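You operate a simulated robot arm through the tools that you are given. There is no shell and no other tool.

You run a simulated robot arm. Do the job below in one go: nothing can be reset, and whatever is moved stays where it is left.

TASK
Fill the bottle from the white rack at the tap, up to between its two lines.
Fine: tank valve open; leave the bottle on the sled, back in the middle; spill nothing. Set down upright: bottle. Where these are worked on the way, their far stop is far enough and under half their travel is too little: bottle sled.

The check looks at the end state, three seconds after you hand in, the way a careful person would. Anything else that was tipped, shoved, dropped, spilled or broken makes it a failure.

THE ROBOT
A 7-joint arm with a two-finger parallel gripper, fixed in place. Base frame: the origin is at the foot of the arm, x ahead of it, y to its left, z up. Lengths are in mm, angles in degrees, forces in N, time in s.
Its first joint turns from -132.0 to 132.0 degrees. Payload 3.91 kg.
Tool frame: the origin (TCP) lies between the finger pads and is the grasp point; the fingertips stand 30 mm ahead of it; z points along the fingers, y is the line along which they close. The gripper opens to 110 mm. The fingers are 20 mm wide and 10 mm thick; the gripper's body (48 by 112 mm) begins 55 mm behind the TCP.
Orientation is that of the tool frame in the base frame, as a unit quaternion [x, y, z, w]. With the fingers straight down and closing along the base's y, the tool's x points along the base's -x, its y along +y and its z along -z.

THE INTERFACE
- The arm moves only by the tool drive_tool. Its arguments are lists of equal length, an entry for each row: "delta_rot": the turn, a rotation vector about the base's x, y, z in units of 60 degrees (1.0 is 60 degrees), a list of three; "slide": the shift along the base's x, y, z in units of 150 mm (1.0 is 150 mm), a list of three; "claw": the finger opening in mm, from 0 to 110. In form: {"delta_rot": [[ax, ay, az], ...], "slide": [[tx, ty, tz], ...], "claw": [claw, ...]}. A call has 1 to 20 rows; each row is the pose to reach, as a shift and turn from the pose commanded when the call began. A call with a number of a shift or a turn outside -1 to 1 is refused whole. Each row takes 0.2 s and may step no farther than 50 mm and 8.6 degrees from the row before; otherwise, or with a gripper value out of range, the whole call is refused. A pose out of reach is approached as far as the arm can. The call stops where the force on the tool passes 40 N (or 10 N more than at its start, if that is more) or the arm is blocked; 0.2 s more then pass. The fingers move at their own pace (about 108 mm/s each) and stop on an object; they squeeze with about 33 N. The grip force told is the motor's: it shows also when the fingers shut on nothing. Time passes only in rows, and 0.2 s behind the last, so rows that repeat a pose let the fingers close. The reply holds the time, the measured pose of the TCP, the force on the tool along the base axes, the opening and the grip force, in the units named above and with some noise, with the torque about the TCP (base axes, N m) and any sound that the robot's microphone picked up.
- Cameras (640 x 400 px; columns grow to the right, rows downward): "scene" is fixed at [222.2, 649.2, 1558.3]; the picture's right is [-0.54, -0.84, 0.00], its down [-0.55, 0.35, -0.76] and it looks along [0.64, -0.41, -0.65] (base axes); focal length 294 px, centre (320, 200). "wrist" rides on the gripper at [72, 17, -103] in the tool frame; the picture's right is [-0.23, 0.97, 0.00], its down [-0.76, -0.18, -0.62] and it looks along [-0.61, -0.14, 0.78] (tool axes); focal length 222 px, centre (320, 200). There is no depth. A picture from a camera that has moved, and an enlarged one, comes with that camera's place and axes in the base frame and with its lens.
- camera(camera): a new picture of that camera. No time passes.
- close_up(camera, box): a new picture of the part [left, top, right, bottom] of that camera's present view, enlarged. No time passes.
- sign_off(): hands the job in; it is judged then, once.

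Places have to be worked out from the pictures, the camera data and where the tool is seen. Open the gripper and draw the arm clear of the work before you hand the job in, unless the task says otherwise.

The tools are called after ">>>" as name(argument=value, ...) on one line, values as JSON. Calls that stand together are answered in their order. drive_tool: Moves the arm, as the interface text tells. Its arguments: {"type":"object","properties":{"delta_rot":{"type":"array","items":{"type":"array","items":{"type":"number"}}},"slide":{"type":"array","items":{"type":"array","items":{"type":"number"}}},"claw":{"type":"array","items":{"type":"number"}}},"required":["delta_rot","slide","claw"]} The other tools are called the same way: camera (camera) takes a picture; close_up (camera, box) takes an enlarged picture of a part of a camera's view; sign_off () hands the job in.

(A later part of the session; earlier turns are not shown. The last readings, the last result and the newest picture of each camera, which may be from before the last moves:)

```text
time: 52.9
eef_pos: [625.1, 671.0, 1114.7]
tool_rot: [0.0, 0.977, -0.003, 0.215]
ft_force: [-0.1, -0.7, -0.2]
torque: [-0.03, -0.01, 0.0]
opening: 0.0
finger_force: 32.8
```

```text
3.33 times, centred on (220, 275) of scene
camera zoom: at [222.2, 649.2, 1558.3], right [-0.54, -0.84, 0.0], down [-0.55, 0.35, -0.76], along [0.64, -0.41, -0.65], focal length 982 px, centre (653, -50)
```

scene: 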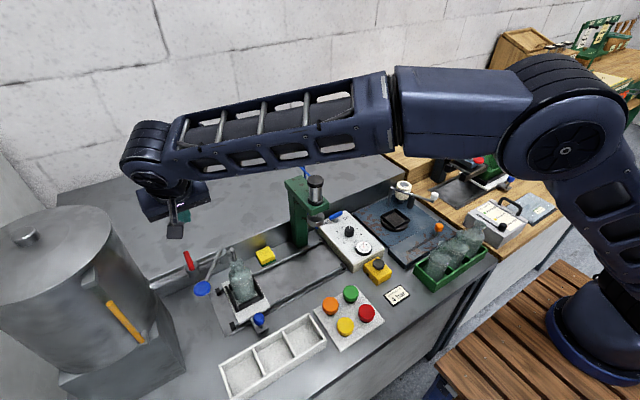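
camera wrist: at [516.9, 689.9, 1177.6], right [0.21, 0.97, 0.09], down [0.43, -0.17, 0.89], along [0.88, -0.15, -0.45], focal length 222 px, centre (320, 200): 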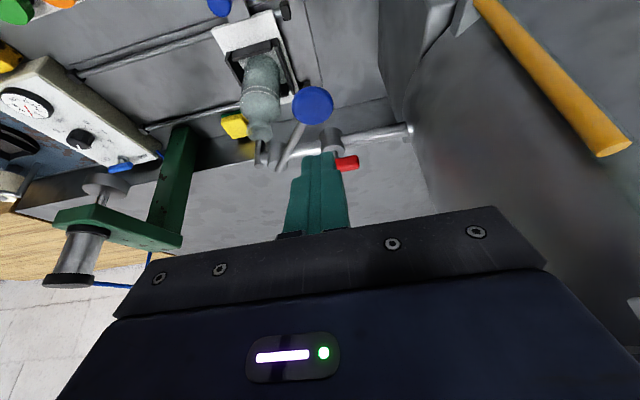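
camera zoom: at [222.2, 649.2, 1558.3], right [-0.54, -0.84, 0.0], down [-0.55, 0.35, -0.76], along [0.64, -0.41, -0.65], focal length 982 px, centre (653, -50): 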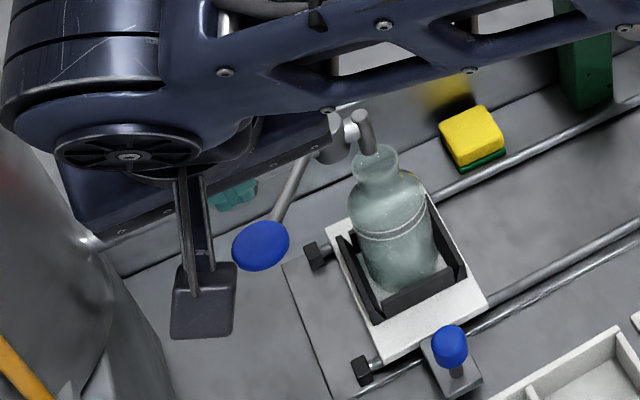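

I look closely at the tap body and lever from here to understand the mechanism.

>>> close_up(camera="wrist", box=[230, 80, 350, 180])

>>> close_up(camera="scene", box=[180, 240, 250, 300])

```text
4.00 times, centred on (290, 130) of wrist
camera zoom: at [516.9, 689.9, 1177.6], right [0.21, 0.97, 0.09], down [0.43, -0.17, 0.89], along [0.88, -0.15, -0.45], focal length 888 px, centre (440, 480)
```

zoom: 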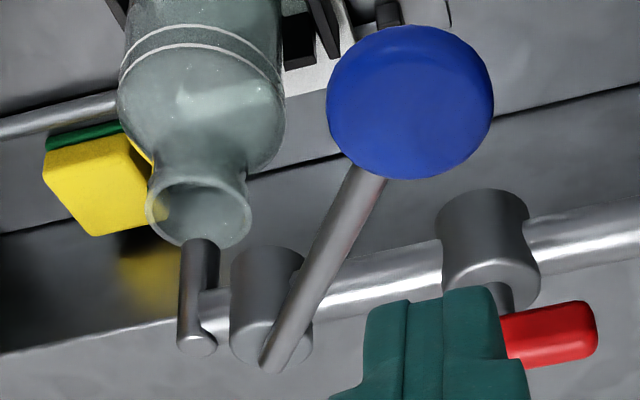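

```text
6.67 times, centred on (215, 270) of scene
camera zoom: at [222.2, 649.2, 1558.3], right [-0.54, -0.84, 0.0], down [-0.55, 0.35, -0.76], along [0.64, -0.41, -0.65], focal length 1963 px, centre (1020, -267)
```

zoom: 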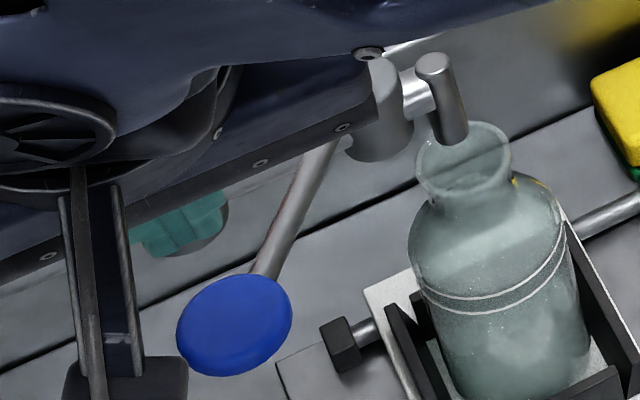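

The spout lines up with the mouth centre. I now lower the closed fingertips onto the paddle's centre and press gently.

>>> drive_tool(delta_rot=[[0, 0, 0], [0, 0, 0], [0, 0, 0]], slide=[[0, 0, -0.13], [0, 0, -0.26], [0, 0, -0.3]], claw=[0, 0, 0])

>>> drive_tool(delta_rot=[[0, 0, 0], [0, 0, 0], [0, 0, 0]], slide=[[0, 0, -0.02], [0, 0, -0.04], [0, 0, -0.06]], claw=[0, 0, 0])

>>> camera(camera="wrist")

```text
time: 53.7
eef_pos: [626.2, 671.4, 1069.0]
tool_rot: [0.0, 0.976, -0.004, 0.216]
ft_force: [-0.2, -0.6, 0.5]
torque: [0.0, -0.01, 0.02]
opening: 0.0
finger_force: 32.9
```

```text
time: 54.5
eef_pos: [625.7, 671.9, 1059.3]
tool_rot: [0.001, 0.977, -0.003, 0.215]
ft_force: [-1.6, -0.1, 3.8]
torque: [0.02, 0.03, 0.01]
opening: 0.0
finger_force: 33.1
```

```text
taken
camera wrist: at [517.1, 689.4, 1123.4], right [0.21, 0.97, 0.09], down [0.43, -0.17, 0.89], along [0.88, -0.15, -0.45], focal length 222 px, centre (320, 200)
```

wrist: 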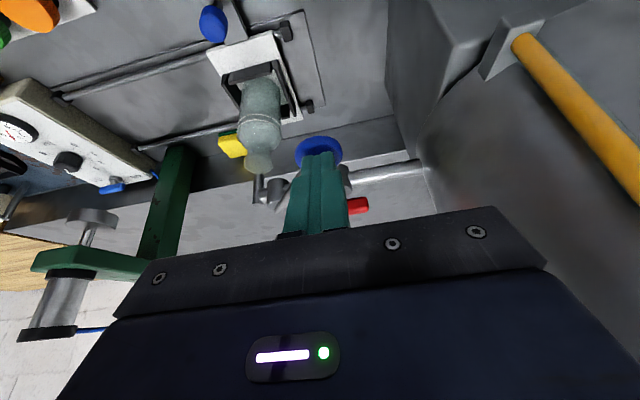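

Light resistance of 3.8 N: the paddle is yielding like a spring. I check for flow, then press further.

>>> close_up(camera="wrist", box=[210, 70, 350, 220])

>>> drive_tool(delta_rot=[[0, 0, 0], [0, 0, 0]], slide=[[0, 0, -0.02], [0, 0, -0.04]], claw=[0, 0])

>>> close_up(camera="wrist", box=[210, 70, 350, 220])

```text
2.67 times, centred on (280, 145) of wrist
camera zoom: at [517.1, 689.4, 1123.4], right [0.21, 0.97, 0.09], down [0.43, -0.17, 0.89], along [0.88, -0.15, -0.45], focal length 592 px, centre (427, 347)
```

zoom: 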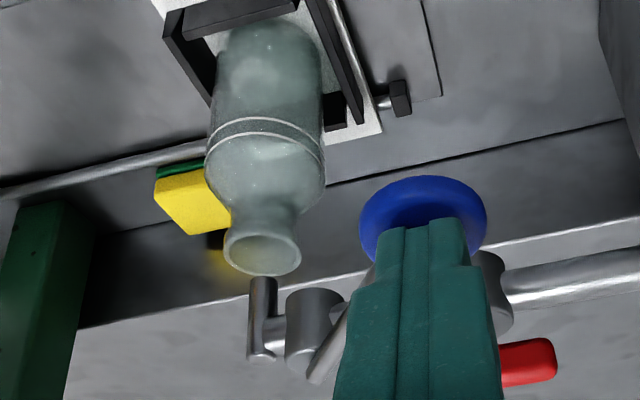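

```text
time: 55.1
eef_pos: [625.8, 671.8, 1054.0]
tool_rot: [0.001, 0.976, -0.003, 0.216]
ft_force: [-1.2, 0.2, 2.9]
torque: [0.05, 0.02, 0.04]
opening: 0.3
finger_force: 33.3
```

```text
2.67 times, centred on (280, 145) of wrist
camera zoom: at [517.0, 689.2, 1117.5], right [0.21, 0.97, 0.09], down [0.43, -0.17, 0.89], along [0.88, -0.15, -0.45], focal length 592 px, centre (427, 347)
```

zoom: 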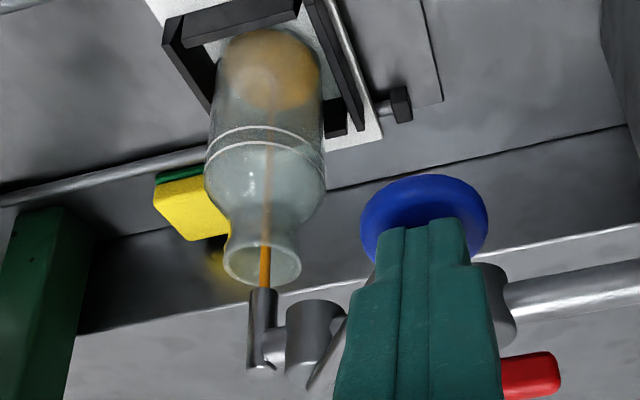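

Amber liquid flows into the bottle. I zoom in tight on the bottle to read the level before letting any more time pass.

>>> close_up(camera="wrist", box=[245, 70, 345, 180])

>>> close_up(camera="scene", box=[215, 245, 285, 315])

```text
3.64 times, centred on (295, 125) of wrist
camera zoom: at [517.0, 689.2, 1117.5], right [0.21, 0.97, 0.09], down [0.43, -0.17, 0.89], along [0.88, -0.15, -0.45], focal length 808 px, centre (411, 473)
```

zoom: 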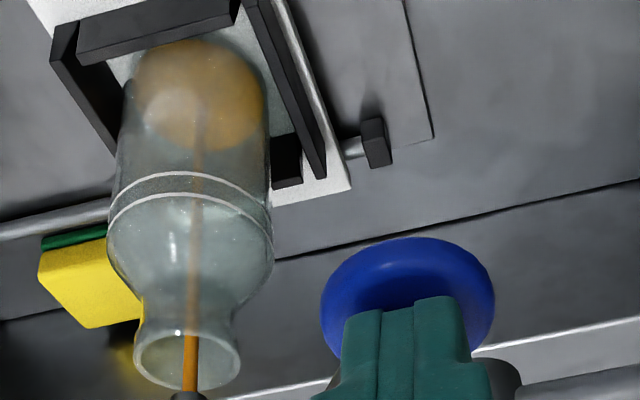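

```text
5.71 times, centred on (250, 280) of scene
camera zoom: at [222.2, 649.2, 1558.3], right [-0.54, -0.84, 0.0], down [-0.55, 0.35, -0.76], along [0.64, -0.41, -0.65], focal length 1683 px, centre (720, -257)
```

zoom: 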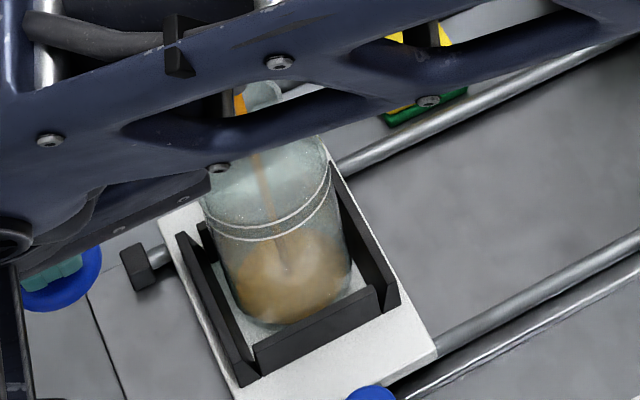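

Only a few millimetres so far. I hold the paddle at this depth for 1 s and measure the rise rate.

>>> drive_tool(delta_rot=[[0, 0, 0], [0, 0, 0], [0, 0, 0], [0, 0, 0]], slide=[[0, 0, 0], [0, 0, 0], [0, 0, 0], [0, 0, 0]], claw=[0, 0, 0, 0])

>>> close_up(camera="wrist", box=[245, 70, 345, 180])

>>> close_up(camera="scene", box=[215, 245, 285, 315])

```text
time: 56.1
eef_pos: [626.8, 671.1, 1054.3]
tool_rot: [0.002, 0.976, -0.004, 0.216]
ft_force: [-1.0, 0.9, 2.3]
torque: [0.03, 0.02, 0.01]
opening: 0.0
finger_force: 33.2
```

```text
3.64 times, centred on (295, 125) of wrist
camera zoom: at [517.0, 689.2, 1117.6], right [0.21, 0.97, 0.09], down [0.43, -0.17, 0.89], along [0.88, -0.15, -0.45], focal length 808 px, centre (411, 473)
```

zoom: 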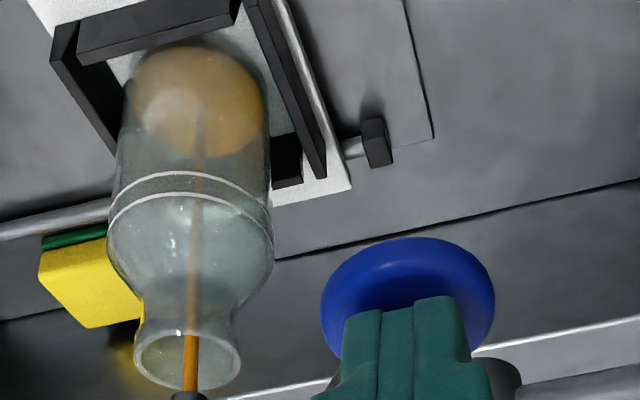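

```text
5.71 times, centred on (250, 280) of scene
camera zoom: at [222.2, 649.2, 1558.3], right [-0.54, -0.84, 0.0], down [-0.55, 0.35, -0.76], along [0.64, -0.41, -0.65], focal length 1683 px, centre (720, -257)
```

zoom: 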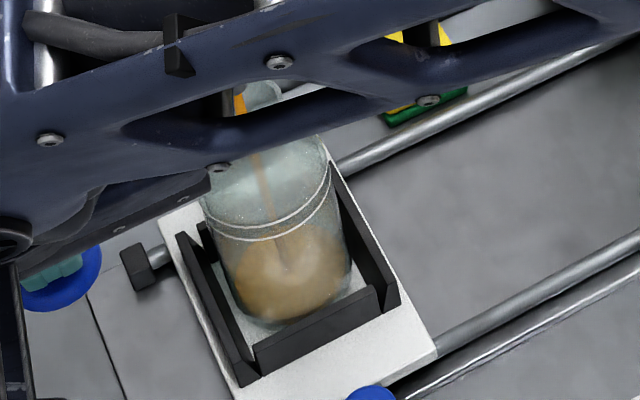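

The level rises about 5 mm/s; around 75 mm remain. I hold for ~4 s and check again.

>>> drive_tool(delta_rot=[[0, 0, 0], [0, 0, 0], [0, 0, 0], [0, 0, 0], [0, 0, 0], [0, 0, 0], [0, 0, 0], [0, 0, 0], [0, 0, 0], [0, 0, 0], [0, 0, 0], [0, 0, 0], [0, 0, 0], [0, 0, 0], [0, 0, 0], [0, 0, 0], [0, 0, 0], [0, 0, 0], [0, 0, 0], [0, 0, 0]], slide=[[0, 0, 0], [0, 0, 0], [0, 0, 0], [0, 0, 0], [0, 0, 0], [0, 0, 0], [0, 0, 0], [0, 0, 0], [0, 0, 0], [0, 0, 0], [0, 0, 0], [0, 0, 0], [0, 0, 0], [0, 0, 0], [0, 0, 0], [0, 0, 0], [0, 0, 0], [0, 0, 0], [0, 0, 0], [0, 0, 0]], claw=[0, 0, 0, 0, 0, 0, 0, 0, 0, 0, 0, 0, 0, 0, 0, 0, 0, 0, 0, 0])

>>> close_up(camera="wrist", box=[245, 70, 345, 180])

>>> close_up(camera="scene", box=[215, 245, 285, 315])

```text
time: 60.3
eef_pos: [625.6, 670.1, 1054.7]
tool_rot: [0.0, 0.976, -0.003, 0.216]
ft_force: [0.0, 0.7, 3.3]
torque: [-0.01, 0.05, -0.01]
opening: 0.0
finger_force: 33.2
```

```text
3.64 times, centred on (295, 125) of wrist
camera zoom: at [517.0, 689.2, 1117.6], right [0.21, 0.97, 0.09], down [0.43, -0.17, 0.89], along [0.88, -0.15, -0.45], focal length 808 px, centre (411, 473)
```

zoom: 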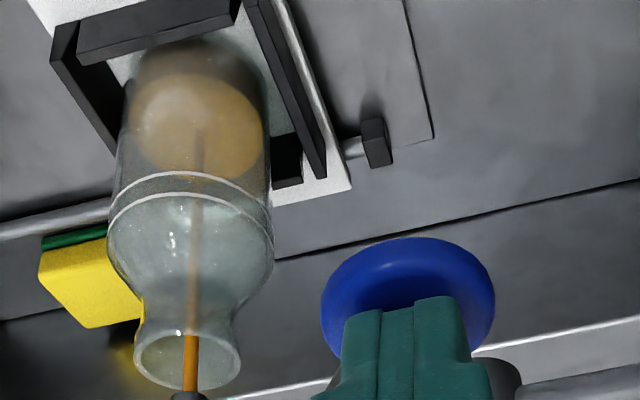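

```text
5.71 times, centred on (250, 280) of scene
camera zoom: at [222.2, 649.2, 1558.3], right [-0.54, -0.84, 0.0], down [-0.55, 0.35, -0.76], along [0.64, -0.41, -0.65], focal length 1683 px, centre (720, -257)
```

zoom: 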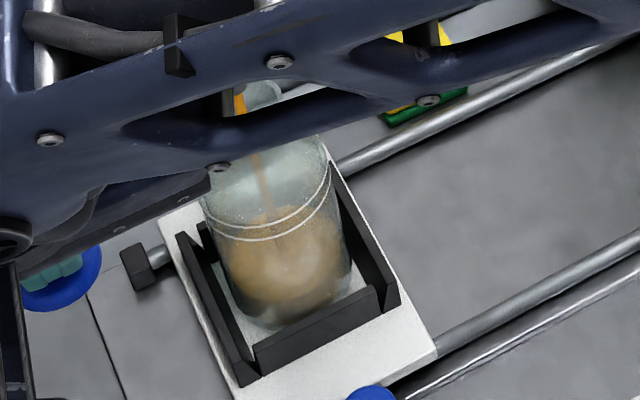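

The surface's near edge is at about z≈838; lines are at about z≈890 and 901 in this view, so ~50–57 mm remain at ~4 mm/s. I hold for two more 4 s stretches, checking after each.

>>> drive_tool(delta_rot=[[0, 0, 0], [0, 0, 0], [0, 0, 0], [0, 0, 0], [0, 0, 0], [0, 0, 0], [0, 0, 0], [0, 0, 0], [0, 0, 0], [0, 0, 0], [0, 0, 0], [0, 0, 0], [0, 0, 0], [0, 0, 0], [0, 0, 0], [0, 0, 0], [0, 0, 0], [0, 0, 0], [0, 0, 0], [0, 0, 0]], slide=[[0, 0, 0], [0, 0, 0], [0, 0, 0], [0, 0, 0], [0, 0, 0], [0, 0, 0], [0, 0, 0], [0, 0, 0], [0, 0, 0], [0, 0, 0], [0, 0, 0], [0, 0, 0], [0, 0, 0], [0, 0, 0], [0, 0, 0], [0, 0, 0], [0, 0, 0], [0, 0, 0], [0, 0, 0], [0, 0, 0]], claw=[0, 0, 0, 0, 0, 0, 0, 0, 0, 0, 0, 0, 0, 0, 0, 0, 0, 0, 0, 0])

>>> close_up(camera="wrist", box=[245, 70, 345, 180])

>>> close_up(camera="scene", box=[215, 245, 285, 315])

```text
time: 64.5
eef_pos: [627.2, 670.8, 1054.6]
tool_rot: [0.001, 0.977, -0.003, 0.215]
ft_force: [-0.4, 0.1, 3.3]
torque: [-0.01, 0.01, 0.06]
opening: 0.0
finger_force: 32.8
```

```text
3.64 times, centred on (295, 125) of wrist
camera zoom: at [517.0, 689.2, 1117.6], right [0.21, 0.97, 0.09], down [0.43, -0.17, 0.89], along [0.88, -0.15, -0.45], focal length 808 px, centre (411, 473)
```

zoom: 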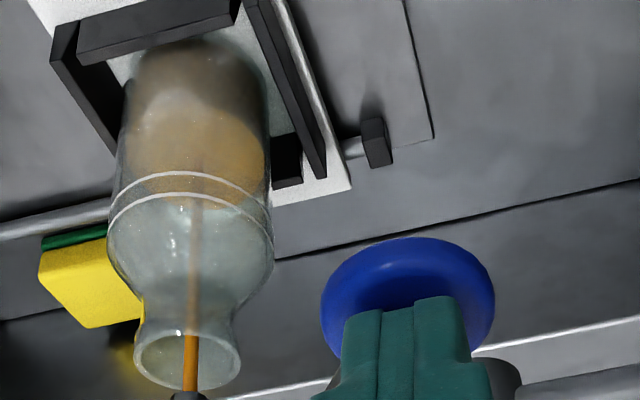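

```text
5.71 times, centred on (250, 280) of scene
camera zoom: at [222.2, 649.2, 1558.3], right [-0.54, -0.84, 0.0], down [-0.55, 0.35, -0.76], along [0.64, -0.41, -0.65], focal length 1683 px, centre (720, -257)
```

zoom: 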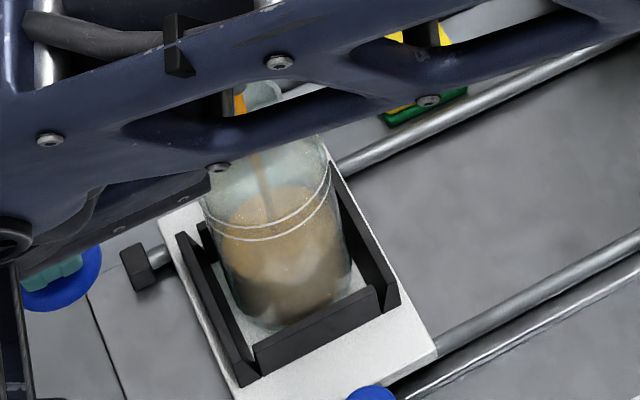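

Level is now near z≈854. I zoom tighter for a more precise reading before continuing.

>>> close_up(camera="wrist", box=[250, 75, 310, 145])

>>> close_up(camera="scene", box=[230, 265, 270, 305])

```text
5.71 times, centred on (280, 110) of wrist
camera zoom: at [517.0, 689.2, 1117.6], right [0.21, 0.97, 0.09], down [0.43, -0.17, 0.89], along [0.88, -0.15, -0.45], focal length 1269 px, centre (549, 714)
```

zoom: 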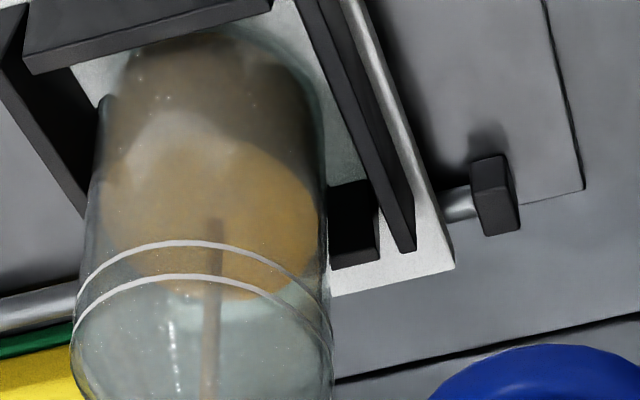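

```text
10.00 times, centred on (250, 285) of scene
camera zoom: at [222.2, 649.2, 1558.3], right [-0.54, -0.84, 0.0], down [-0.55, 0.35, -0.76], along [0.64, -0.41, -0.65], focal length 2945 px, centre (1020, -650)
```

zoom: 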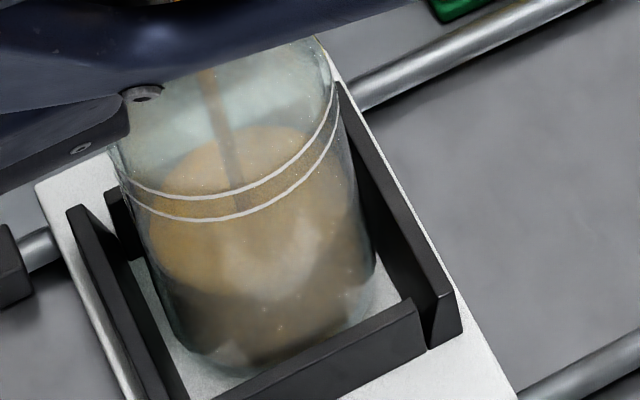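

Surface ≈ z 855, lines ≈ 890 and 900; about 40 mm to the middle between them. I hold another 4 s.

>>> drive_tool(delta_rot=[[0, 0, 0], [0, 0, 0], [0, 0, 0], [0, 0, 0], [0, 0, 0], [0, 0, 0], [0, 0, 0], [0, 0, 0], [0, 0, 0], [0, 0, 0], [0, 0, 0], [0, 0, 0], [0, 0, 0], [0, 0, 0], [0, 0, 0], [0, 0, 0], [0, 0, 0], [0, 0, 0], [0, 0, 0], [0, 0, 0]], slide=[[0, 0, 0], [0, 0, 0], [0, 0, 0], [0, 0, 0], [0, 0, 0], [0, 0, 0], [0, 0, 0], [0, 0, 0], [0, 0, 0], [0, 0, 0], [0, 0, 0], [0, 0, 0], [0, 0, 0], [0, 0, 0], [0, 0, 0], [0, 0, 0], [0, 0, 0], [0, 0, 0], [0, 0, 0], [0, 0, 0]], claw=[0, 0, 0, 0, 0, 0, 0, 0, 0, 0, 0, 0, 0, 0, 0, 0, 0, 0, 0, 0])

>>> close_up(camera="wrist", box=[250, 75, 310, 145])

>>> close_up(camera="scene", box=[230, 265, 270, 305])

```text
time: 68.7
eef_pos: [625.7, 670.7, 1053.8]
tool_rot: [0.001, 0.976, -0.004, 0.216]
ft_force: [-0.4, -1.0, 3.6]
torque: [0.01, 0.0, -0.03]
opening: 0.2
finger_force: 32.7
```

```text
5.71 times, centred on (280, 110) of wrist
camera zoom: at [517.0, 689.2, 1117.6], right [0.21, 0.97, 0.09], down [0.43, -0.17, 0.89], along [0.88, -0.15, -0.45], focal length 1269 px, centre (549, 714)
```

zoom: 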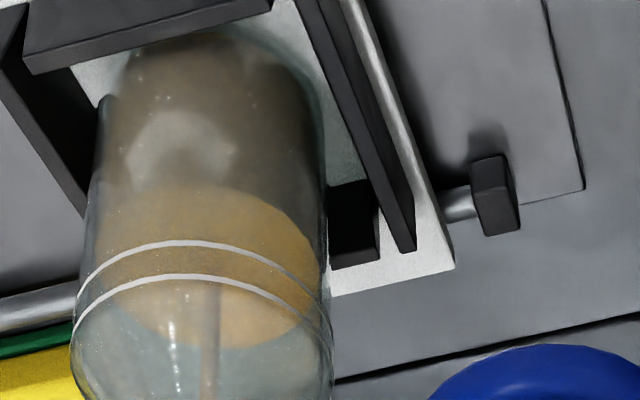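

```text
10.00 times, centred on (250, 285) of scene
camera zoom: at [222.2, 649.2, 1558.3], right [-0.54, -0.84, 0.0], down [-0.55, 0.35, -0.76], along [0.64, -0.41, -0.65], focal length 2945 px, centre (1020, -650)
```

zoom: 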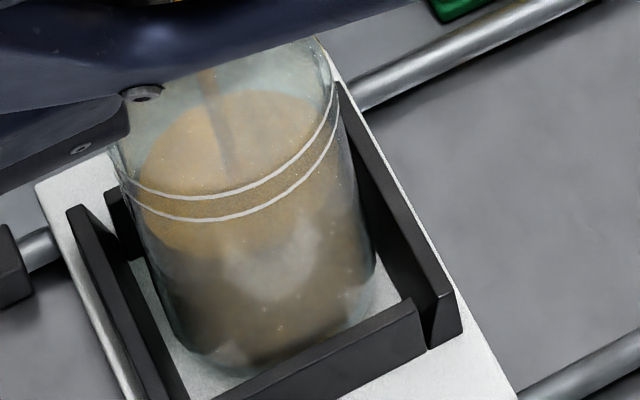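

Level ≈ z 872, rising ~4 mm/s: about 5 s to the middle. I hold for 3 s and look again.

>>> drive_tool(delta_rot=[[0, 0, 0], [0, 0, 0], [0, 0, 0], [0, 0, 0], [0, 0, 0], [0, 0, 0], [0, 0, 0], [0, 0, 0], [0, 0, 0], [0, 0, 0], [0, 0, 0], [0, 0, 0], [0, 0, 0], [0, 0, 0]], slide=[[0, 0, 0], [0, 0, 0], [0, 0, 0], [0, 0, 0], [0, 0, 0], [0, 0, 0], [0, 0, 0], [0, 0, 0], [0, 0, 0], [0, 0, 0], [0, 0, 0], [0, 0, 0], [0, 0, 0], [0, 0, 0]], claw=[0, 0, 0, 0, 0, 0, 0, 0, 0, 0, 0, 0, 0, 0])

>>> close_up(camera="wrist", box=[250, 75, 310, 145])

>>> close_up(camera="scene", box=[230, 265, 270, 305])

```text
time: 71.7
eef_pos: [626.2, 670.9, 1055.1]
tool_rot: [0.001, 0.976, -0.004, 0.216]
ft_force: [-0.6, 0.1, 3.4]
torque: [0.01, -0.02, 0.01]
opening: 0.1
finger_force: 33.1
```

```text
5.71 times, centred on (280, 110) of wrist
camera zoom: at [517.0, 689.2, 1117.6], right [0.21, 0.97, 0.09], down [0.43, -0.17, 0.89], along [0.88, -0.15, -0.45], focal length 1269 px, centre (549, 714)
```

zoom: 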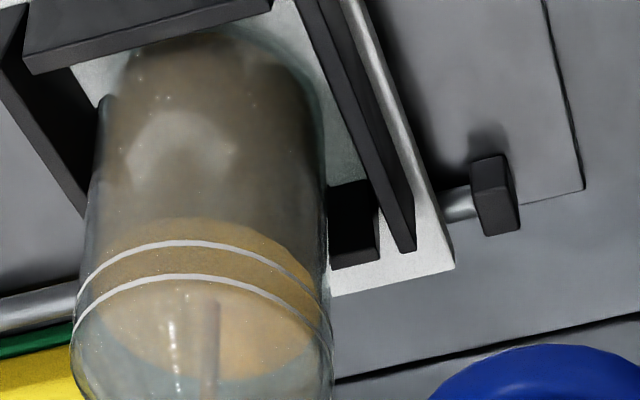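

```text
10.00 times, centred on (250, 285) of scene
camera zoom: at [222.2, 649.2, 1558.3], right [-0.54, -0.84, 0.0], down [-0.55, 0.35, -0.76], along [0.64, -0.41, -0.65], focal length 2945 px, centre (1020, -650)
```

zoom: 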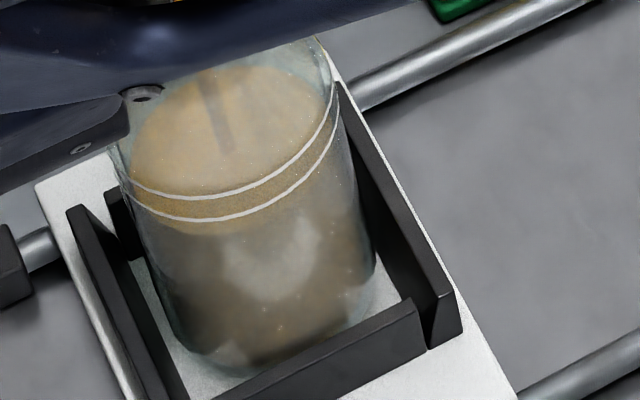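

The surface's near edge is now ~7 mm below the lower line. I hold 2.2 s more and re-check.

>>> drive_tool(delta_rot=[[0, 0, 0], [0, 0, 0], [0, 0, 0], [0, 0, 0], [0, 0, 0], [0, 0, 0], [0, 0, 0], [0, 0, 0], [0, 0, 0], [0, 0, 0]], slide=[[0, 0, 0], [0, 0, 0], [0, 0, 0], [0, 0, 0], [0, 0, 0], [0, 0, 0], [0, 0, 0], [0, 0, 0], [0, 0, 0], [0, 0, 0]], claw=[0, 0, 0, 0, 0, 0, 0, 0, 0, 0])

>>> close_up(camera="wrist", box=[250, 75, 310, 145])

>>> close_up(camera="scene", box=[230, 265, 270, 305])

```text
time: 73.9
eef_pos: [625.5, 670.6, 1055.0]
tool_rot: [0.001, 0.976, -0.003, 0.216]
ft_force: [-0.5, 0.6, 3.7]
torque: [0.0, -0.02, -0.01]
opening: 0.0
finger_force: 33.4
```

```text
5.71 times, centred on (280, 110) of wrist
camera zoom: at [517.0, 689.2, 1117.6], right [0.21, 0.97, 0.09], down [0.43, -0.17, 0.89], along [0.88, -0.15, -0.45], focal length 1269 px, centre (549, 714)
```

zoom: 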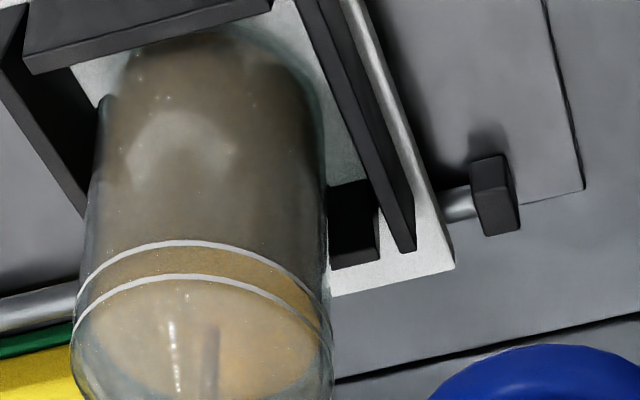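

```text
10.00 times, centred on (250, 285) of scene
camera zoom: at [222.2, 649.2, 1558.3], right [-0.54, -0.84, 0.0], down [-0.55, 0.35, -0.76], along [0.64, -0.41, -0.65], focal length 2945 px, centre (1020, -650)
```

zoom: 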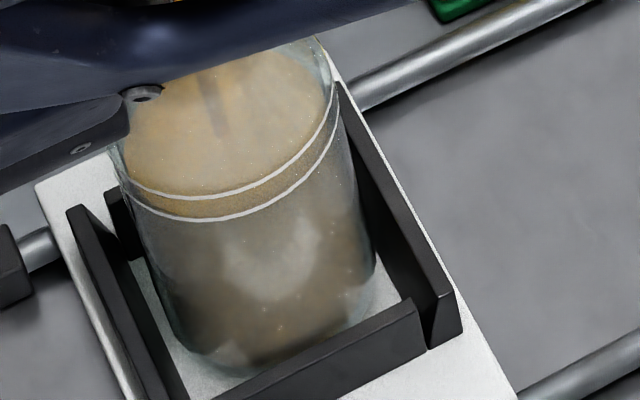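

The surface has just reached the lower line as seen. Before the last few millimetres I test that the tap closes by itself: I raise the fingers and look at the stream and paddle.

>>> drive_tool(delta_rot=[[0, 0, 0]], slide=[[0, 0, 0.1]], claw=[0])

>>> camera(camera="wrist")

>>> close_up(camera="wrist", box=[230, 75, 350, 195])

```text
time: 74.3
eef_pos: [625.9, 671.5, 1068.7]
tool_rot: [0.0, 0.977, -0.004, 0.215]
ft_force: [0.4, -0.2, -0.2]
torque: [0.01, -0.01, -0.02]
opening: 0.0
finger_force: 32.7
```

```text
taken
camera wrist: at [516.7, 689.3, 1132.9], right [0.21, 0.97, 0.09], down [0.43, -0.17, 0.89], along [0.88, -0.15, -0.45], focal length 222 px, centre (320, 200)
```

wrist: 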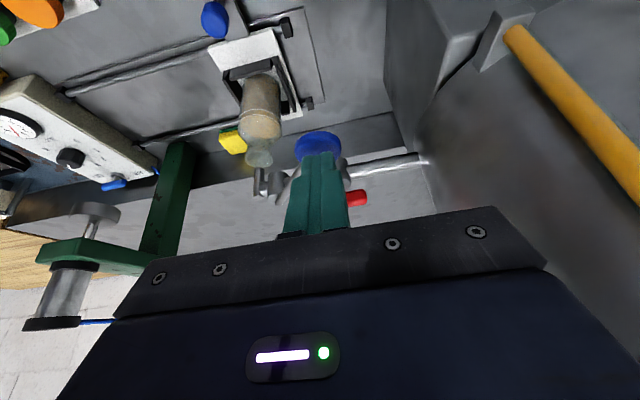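

```text
3.33 times, centred on (290, 135) of wrist
camera zoom: at [516.7, 689.3, 1132.9], right [0.21, 0.97, 0.09], down [0.43, -0.17, 0.89], along [0.88, -0.15, -0.45], focal length 740 px, centre (420, 417)
```

zoom: 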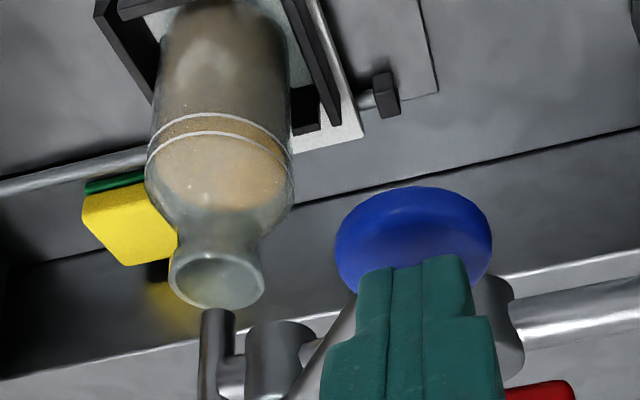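

The tap closes by itself and the stream stopped cleanly. To judge the level properly I take a near-horizontal look: I back away and bring the camera low in front of the bottle.

>>> drive_tool(delta_rot=[[0, 0, 0], [0, 0, 0], [0, 0, 0], [0, 0, 0], [0, 0, 0]], slide=[[0, 0, 0.27], [-0.2, -0.1, 0.27], [-0.4, -0.3, 0.27], [-0.55, -0.5, 0.27], [-0.64, -0.64, 0.27]], claw=[0, 30, 60, 90, 110])

>>> drive_tool(delta_rot=[[0, -0.1, 0], [0, -0.2, 0], [0, -0.3, 0], [0, -0.333, 0], [0, -0.333, 0]], slide=[[-0.03, 0, -0.2], [-0.05, 0, -0.4], [-0.05, 0, -0.6], [-0.05, 0, -0.8], [-0.05, 0, -1.0]], claw=[110, 110, 110, 110, 110])

>>> camera(camera="wrist")

>>> camera(camera="scene")

```text
time: 75.5
eef_pos: [530.9, 573.9, 1108.8]
tool_rot: [0.001, 0.976, -0.004, 0.216]
ft_force: [-0.1, 0.0, -0.9]
torque: [-0.02, 0.01, 0.0]
opening: 109.9
finger_force: 0.0
```

```text
time: 76.7
eef_pos: [522.3, 575.2, 961.5]
tool_rot: [0.002, 0.924, -0.003, 0.382]
ft_force: [1.2, -0.6, -0.4]
torque: [0.01, 0.02, 0.06]
opening: 109.9
finger_force: 0.1
```

```text
taken
camera wrist: at [398.5, 592.9, 982.9], right [0.17, 0.97, 0.16], down [0.1, -0.17, 0.98], along [0.98, -0.15, -0.12], focal length 222 px, centre (320, 200)
```

wrist: 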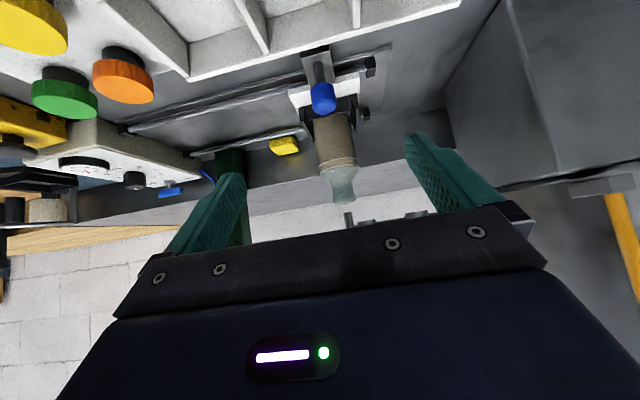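

```text
taken
```

scene: 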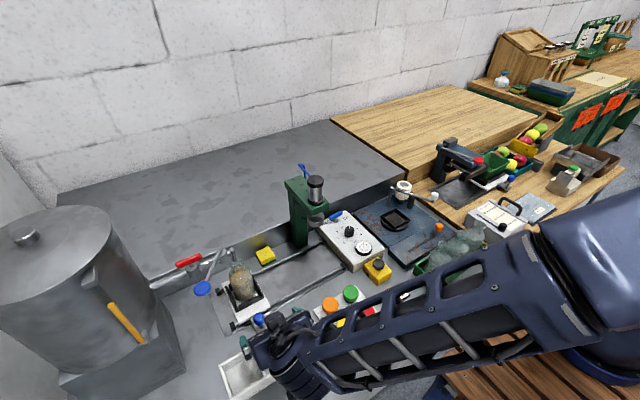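

The view is good. I zoom onto the bottle from this low angle and from the scene camera.

>>> close_up(camera="wrist", box=[300, 90, 380, 220])

>>> close_up(camera="wrist", box=[315, 140, 365, 190])

>>> close_up(camera="scene", box=[215, 245, 275, 305])

```text
3.08 times, centred on (340, 155) of wrist
camera zoom: at [398.5, 592.9, 982.9], right [0.17, 0.97, 0.16], down [0.1, -0.17, 0.98], along [0.98, -0.15, -0.12], focal length 684 px, centre (258, 338)
```

zoom: 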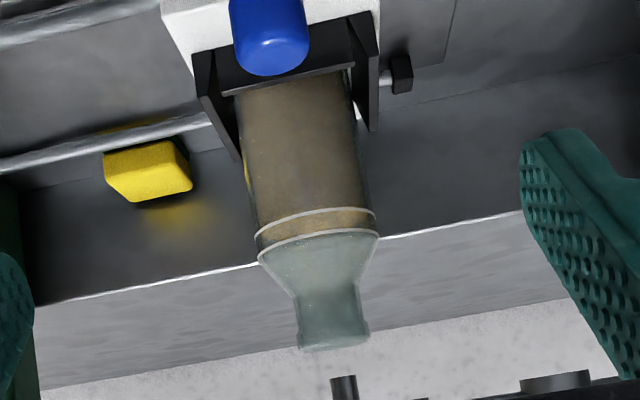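

```text
8.00 times, centred on (340, 165) of wrist
camera zoom: at [398.5, 592.9, 982.9], right [0.17, 0.97, 0.16], down [0.1, -0.17, 0.98], along [0.98, -0.15, -0.12], focal length 1777 px, centre (160, 480)
```

zoom: 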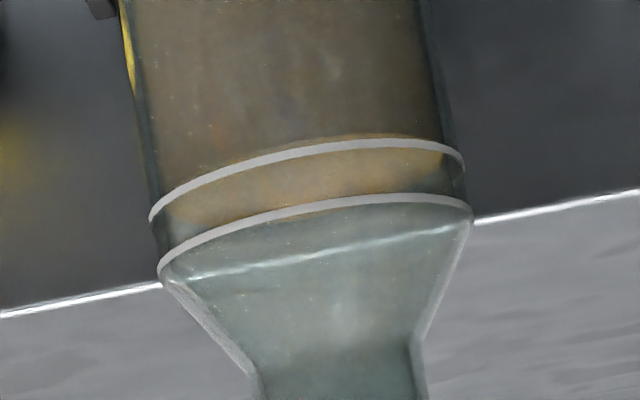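

```text
6.67 times, centred on (245, 275) of scene
camera zoom: at [222.2, 649.2, 1558.3], right [-0.54, -0.84, 0.0], down [-0.55, 0.35, -0.76], along [0.64, -0.41, -0.65], focal length 1963 px, centre (820, -300)
```

zoom: 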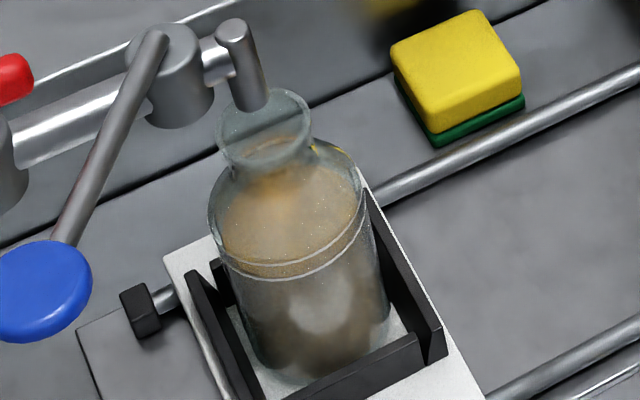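

From the near-horizontal view the surface is right at, perhaps 1–2 mm below, the lower line (line gap ≈10 mm). I need about +6.5 mm, i.e. ~1.6 s more flow. I return the closed fingers over the paddle.

>>> drive_tool(delta_rot=[[0, 0.05, 0], [0, 0.15, 0], [0, 0.25, 0], [0, 0.333, 0], [0, 0.333, 0]], slide=[[0.0, 0, 0.2], [0.02, 0, 0.4], [0.05, 0, 0.6], [0.05, 0, 0.8], [0.05, 0, 1.0]], claw=[110, 80, 50, 20, 0])

>>> drive_tool(delta_rot=[[0, 0, 0], [0, 0, 0], [0, 0, 0], [0, 0, 0], [0, 0, 0], [0, 0, 0]], slide=[[0.1, 0.14, 0], [0.25, 0.34, 0], [0.45, 0.54, 0], [0.64, 0.64, 0], [0.64, 0.64, -0.15], [0.64, 0.64, -0.27]], claw=[0, 0, 0, 0, 0, 0])

>>> close_up(camera="wrist", box=[230, 75, 350, 195])

```text
time: 77.9
eef_pos: [530.2, 575.0, 1109.4]
tool_rot: [0.001, 0.977, -0.004, 0.215]
ft_force: [0.3, 0.0, -0.6]
torque: [-0.04, -0.03, 0.0]
opening: 0.0
finger_force: 33.0
```

```text
time: 79.3
eef_pos: [626.7, 670.6, 1070.3]
tool_rot: [0.001, 0.976, -0.003, 0.216]
ft_force: [-1.1, -0.1, 1.0]
torque: [0.02, -0.02, 0.0]
opening: 0.1
finger_force: 33.1
```

```text
3.33 times, centred on (290, 135) of wrist
camera zoom: at [517.5, 689.2, 1133.0], right [0.21, 0.97, 0.09], down [0.43, -0.17, 0.89], along [0.88, -0.15, -0.45], focal length 740 px, centre (420, 417)
```

zoom: 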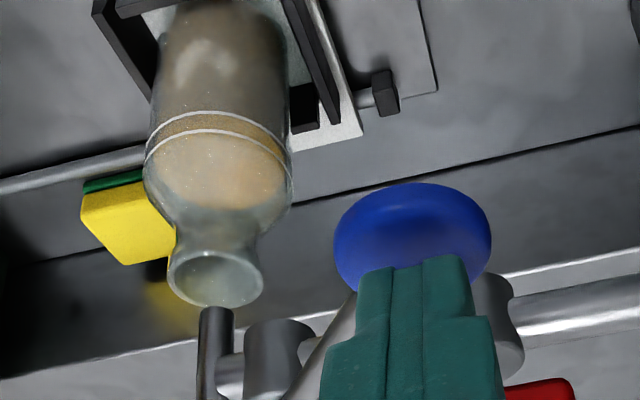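

Back at the same hover pose. I press to the same depth as before, hold about 1.4 s of flow, and release in one call.

>>> drive_tool(delta_rot=[[0, 0, 0], [0, 0, 0], [0, 0, 0], [0, 0, 0], [0, 0, 0], [0, 0, 0], [0, 0, 0], [0, 0, 0], [0, 0, 0]], slide=[[0, 0, -0.06], [0, 0, -0.1], [0, 0, -0.1], [0, 0, -0.1], [0, 0, -0.1], [0, 0, -0.1], [0, 0, -0.1], [0, 0, -0.1], [0, 0, 0]], claw=[0, 0, 0, 0, 0, 0, 0, 0, 0])

>>> close_up(camera="wrist", box=[230, 75, 350, 195])

>>> close_up(camera="scene", box=[230, 265, 270, 305])

```text
time: 81.3
eef_pos: [625.4, 670.3, 1069.0]
tool_rot: [0.001, 0.976, -0.002, 0.216]
ft_force: [-0.7, -0.4, 0.6]
torque: [-0.05, -0.04, 0.01]
opening: 0.1
finger_force: 33.1
```

```text
3.33 times, centred on (290, 135) of wrist
camera zoom: at [517.1, 688.8, 1132.7], right [0.21, 0.97, 0.09], down [0.43, -0.17, 0.89], along [0.88, -0.15, -0.45], focal length 740 px, centre (420, 417)
```

zoom: 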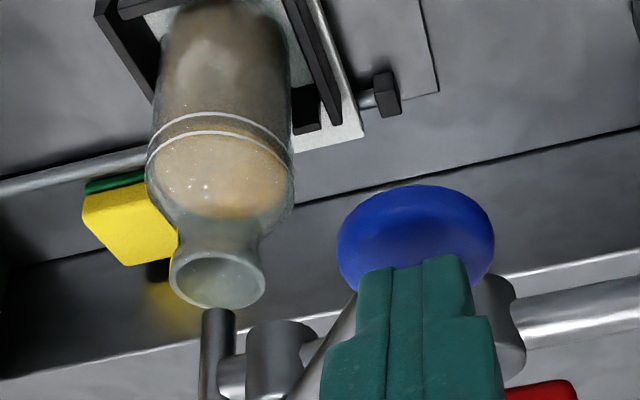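

```text
10.00 times, centred on (250, 285) of scene
camera zoom: at [222.2, 649.2, 1558.3], right [-0.54, -0.84, 0.0], down [-0.55, 0.35, -0.76], along [0.64, -0.41, -0.65], focal length 2945 px, centre (1020, -650)
```

zoom: 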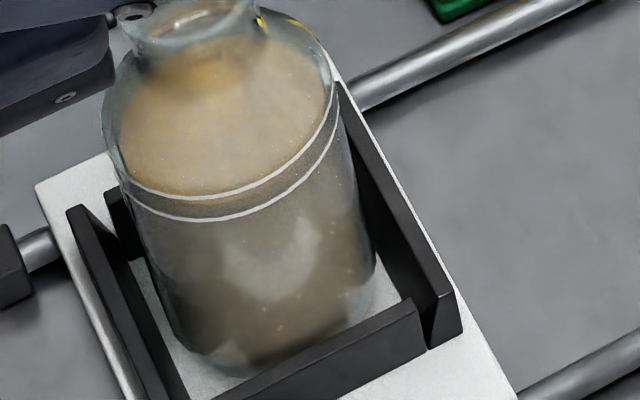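

The stream has stopped and the zone between the lines is now filled as seen from above. I verify with the low, near-horizontal view.

>>> drive_tool(delta_rot=[[0, 0, 0], [0, 0, 0], [0, 0, 0], [0, 0, 0], [0, 0, 0]], slide=[[0, 0, 0.27], [-0.2, -0.1, 0.27], [-0.4, -0.3, 0.27], [-0.55, -0.5, 0.27], [-0.64, -0.64, 0.27]], claw=[0, 30, 60, 90, 110])

>>> drive_tool(delta_rot=[[0, -0.1, 0], [0, -0.2, 0], [0, -0.3, 0], [0, -0.4, 0], [0, -0.45, 0]], slide=[[-0.03, 0, -0.2], [-0.05, 0, -0.4], [-0.05, 0, -0.6], [-0.05, 0, -0.8], [-0.05, 0, -1.0]], claw=[110, 110, 110, 110, 110])

>>> drive_tool(delta_rot=[[0, 0, 0], [0, 0, 0]], slide=[[0, 0, -0.12], [0, 0, -0.25]], claw=[110, 110])

>>> camera(camera="wrist")

>>> close_up(camera="wrist", box=[315, 140, 365, 190])

```text
time: 82.5
eef_pos: [529.5, 574.2, 1109.2]
tool_rot: [0.001, 0.976, -0.003, 0.216]
ft_force: [1.5, -0.4, -1.3]
torque: [0.01, -0.02, -0.03]
opening: 110.1
finger_force: 0.0
```

```text
time: 83.7
eef_pos: [524.1, 573.2, 960.2]
tool_rot: [0.001, 0.899, -0.001, 0.439]
ft_force: [0.3, 1.1, -0.3]
torque: [0.01, 0.03, 0.0]
opening: 110.0
finger_force: 0.1
```

```text
time: 84.3
eef_pos: [522.8, 575.6, 921.7]
tool_rot: [0.002, 0.899, -0.003, 0.437]
ft_force: [-0.2, 0.5, 0.3]
torque: [-0.03, -0.04, 0.01]
opening: 110.1
finger_force: 0.1
```

```text
taken
camera wrist: at [397.2, 592.9, 928.8], right [0.15, 0.97, 0.18], down [-0.02, -0.17, 0.98], along [0.99, -0.15, 0.0], focal length 222 px, centre (320, 200)
```

wrist: 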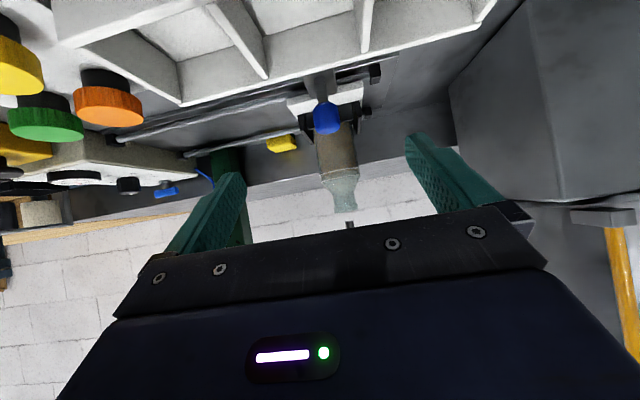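

```text
8.00 times, centred on (340, 165) of wrist
camera zoom: at [397.2, 592.9, 928.8], right [0.15, 0.97, 0.18], down [-0.02, -0.17, 0.98], along [0.99, -0.15, 0.0], focal length 1777 px, centre (160, 480)
```

zoom: 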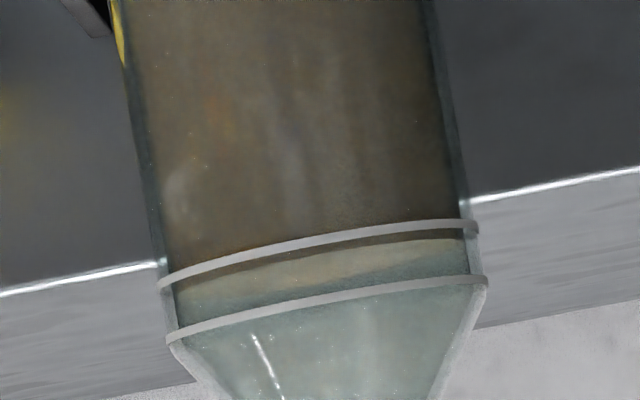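

From the near-horizontal view, the free surface's near edge lies only ~2 mm above the lower line. I zoom tighter to confirm.

>>> close_up(camera="wrist", box=[325, 160, 365, 185])

>>> close_up(camera="wrist", box=[300, 110, 380, 220])

```text
16.00 times, centred on (345, 172) of wrist
camera zoom: at [397.2, 592.9, 928.8], right [0.15, 0.97, 0.18], down [-0.02, -0.17, 0.98], along [0.99, -0.15, 0.0], focal length 3554 px, centre (-80, 640)
```

zoom: 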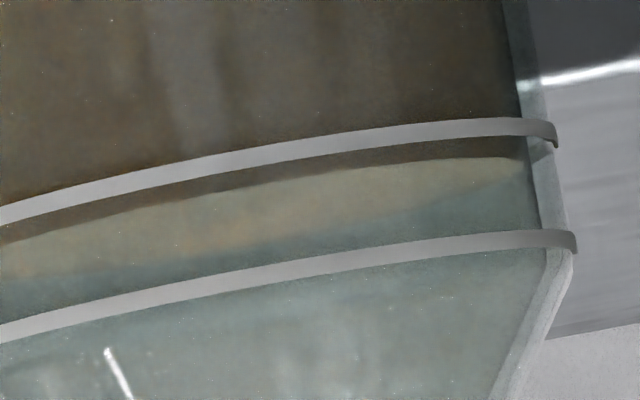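

```text
3.64 times, centred on (340, 165) of wrist
camera zoom: at [397.2, 592.9, 928.8], right [0.15, 0.97, 0.18], down [-0.02, -0.17, 0.98], along [0.99, -0.15, 0.0], focal length 808 px, centre (247, 327)
```

zoom: 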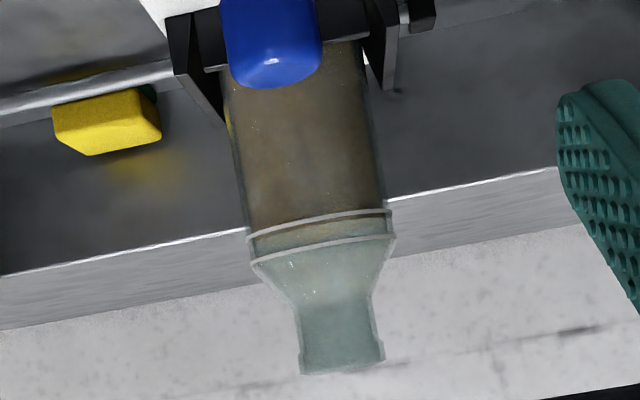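

The level is ~2.5–3.5 mm above the lower line (gap ~10 mm): inside, but I want it nearer the middle. I go back for one short press (~0.5 s flow, ~2 mm).

>>> drive_tool(delta_rot=[[0, 0.0, 0], [0, 0.1, 0], [0, 0.2, 0], [0, 0.3, 0], [0, 0.4, 0], [0, 0.45, 0]], slide=[[0.0, 0, 0.15], [0, 0, 0.33], [0.02, 0, 0.5], [0.05, 0, 0.67], [0.05, 0, 0.84], [0.05, 0, 1.0]], claw=[110, 110, 80, 50, 20, 0])

>>> drive_tool(delta_rot=[[0, 0, 0], [0, 0, 0]], slide=[[0, 0, 0.125], [0, 0, 0.25]], claw=[0, 0])

>>> drive_tool(delta_rot=[[0, 0, 0], [0, 0, 0], [0, 0, 0], [0, 0, 0], [0, 0, 0], [0, 0, 0]], slide=[[0.1, 0.14, 0], [0.25, 0.34, 0], [0.45, 0.54, 0], [0.64, 0.64, 0], [0.64, 0.64, -0.15], [0.64, 0.64, -0.27]], claw=[0, 0, 0, 0, 0, 0])

>>> close_up(camera="wrist", box=[230, 75, 350, 195])

```text
time: 85.7
eef_pos: [530.6, 575.5, 1072.9]
tool_rot: [0.0, 0.977, -0.003, 0.214]
ft_force: [-0.3, 1.5, -0.4]
torque: [-0.01, 0.01, -0.03]
opening: 0.0
finger_force: 32.9
```

```text
time: 86.3
eef_pos: [529.4, 574.8, 1110.3]
tool_rot: [0.0, 0.976, -0.003, 0.216]
ft_force: [-0.6, 0.2, 0.5]
torque: [-0.04, 0.01, 0.0]
opening: 0.0
finger_force: 33.4
```

```text
time: 87.7
eef_pos: [626.1, 670.8, 1070.5]
tool_rot: [0.001, 0.977, -0.003, 0.215]
ft_force: [0.7, 0.6, -0.1]
torque: [0.01, 0.02, -0.02]
opening: 0.1
finger_force: 33.2
```

```text
3.33 times, centred on (290, 135) of wrist
camera zoom: at [517.4, 688.9, 1133.2], right [0.21, 0.97, 0.09], down [0.43, -0.17, 0.89], along [0.88, -0.15, -0.45], focal length 740 px, centre (420, 417)
```

zoom: 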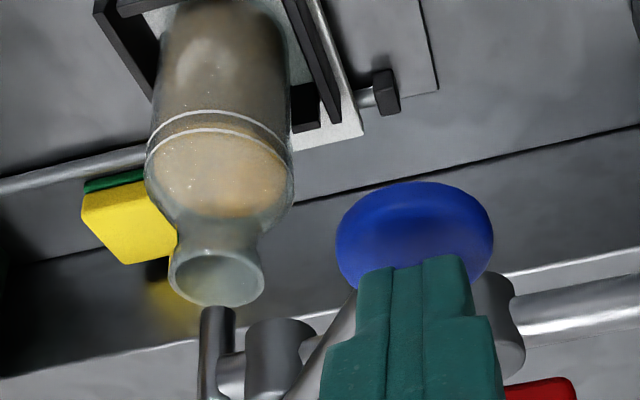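

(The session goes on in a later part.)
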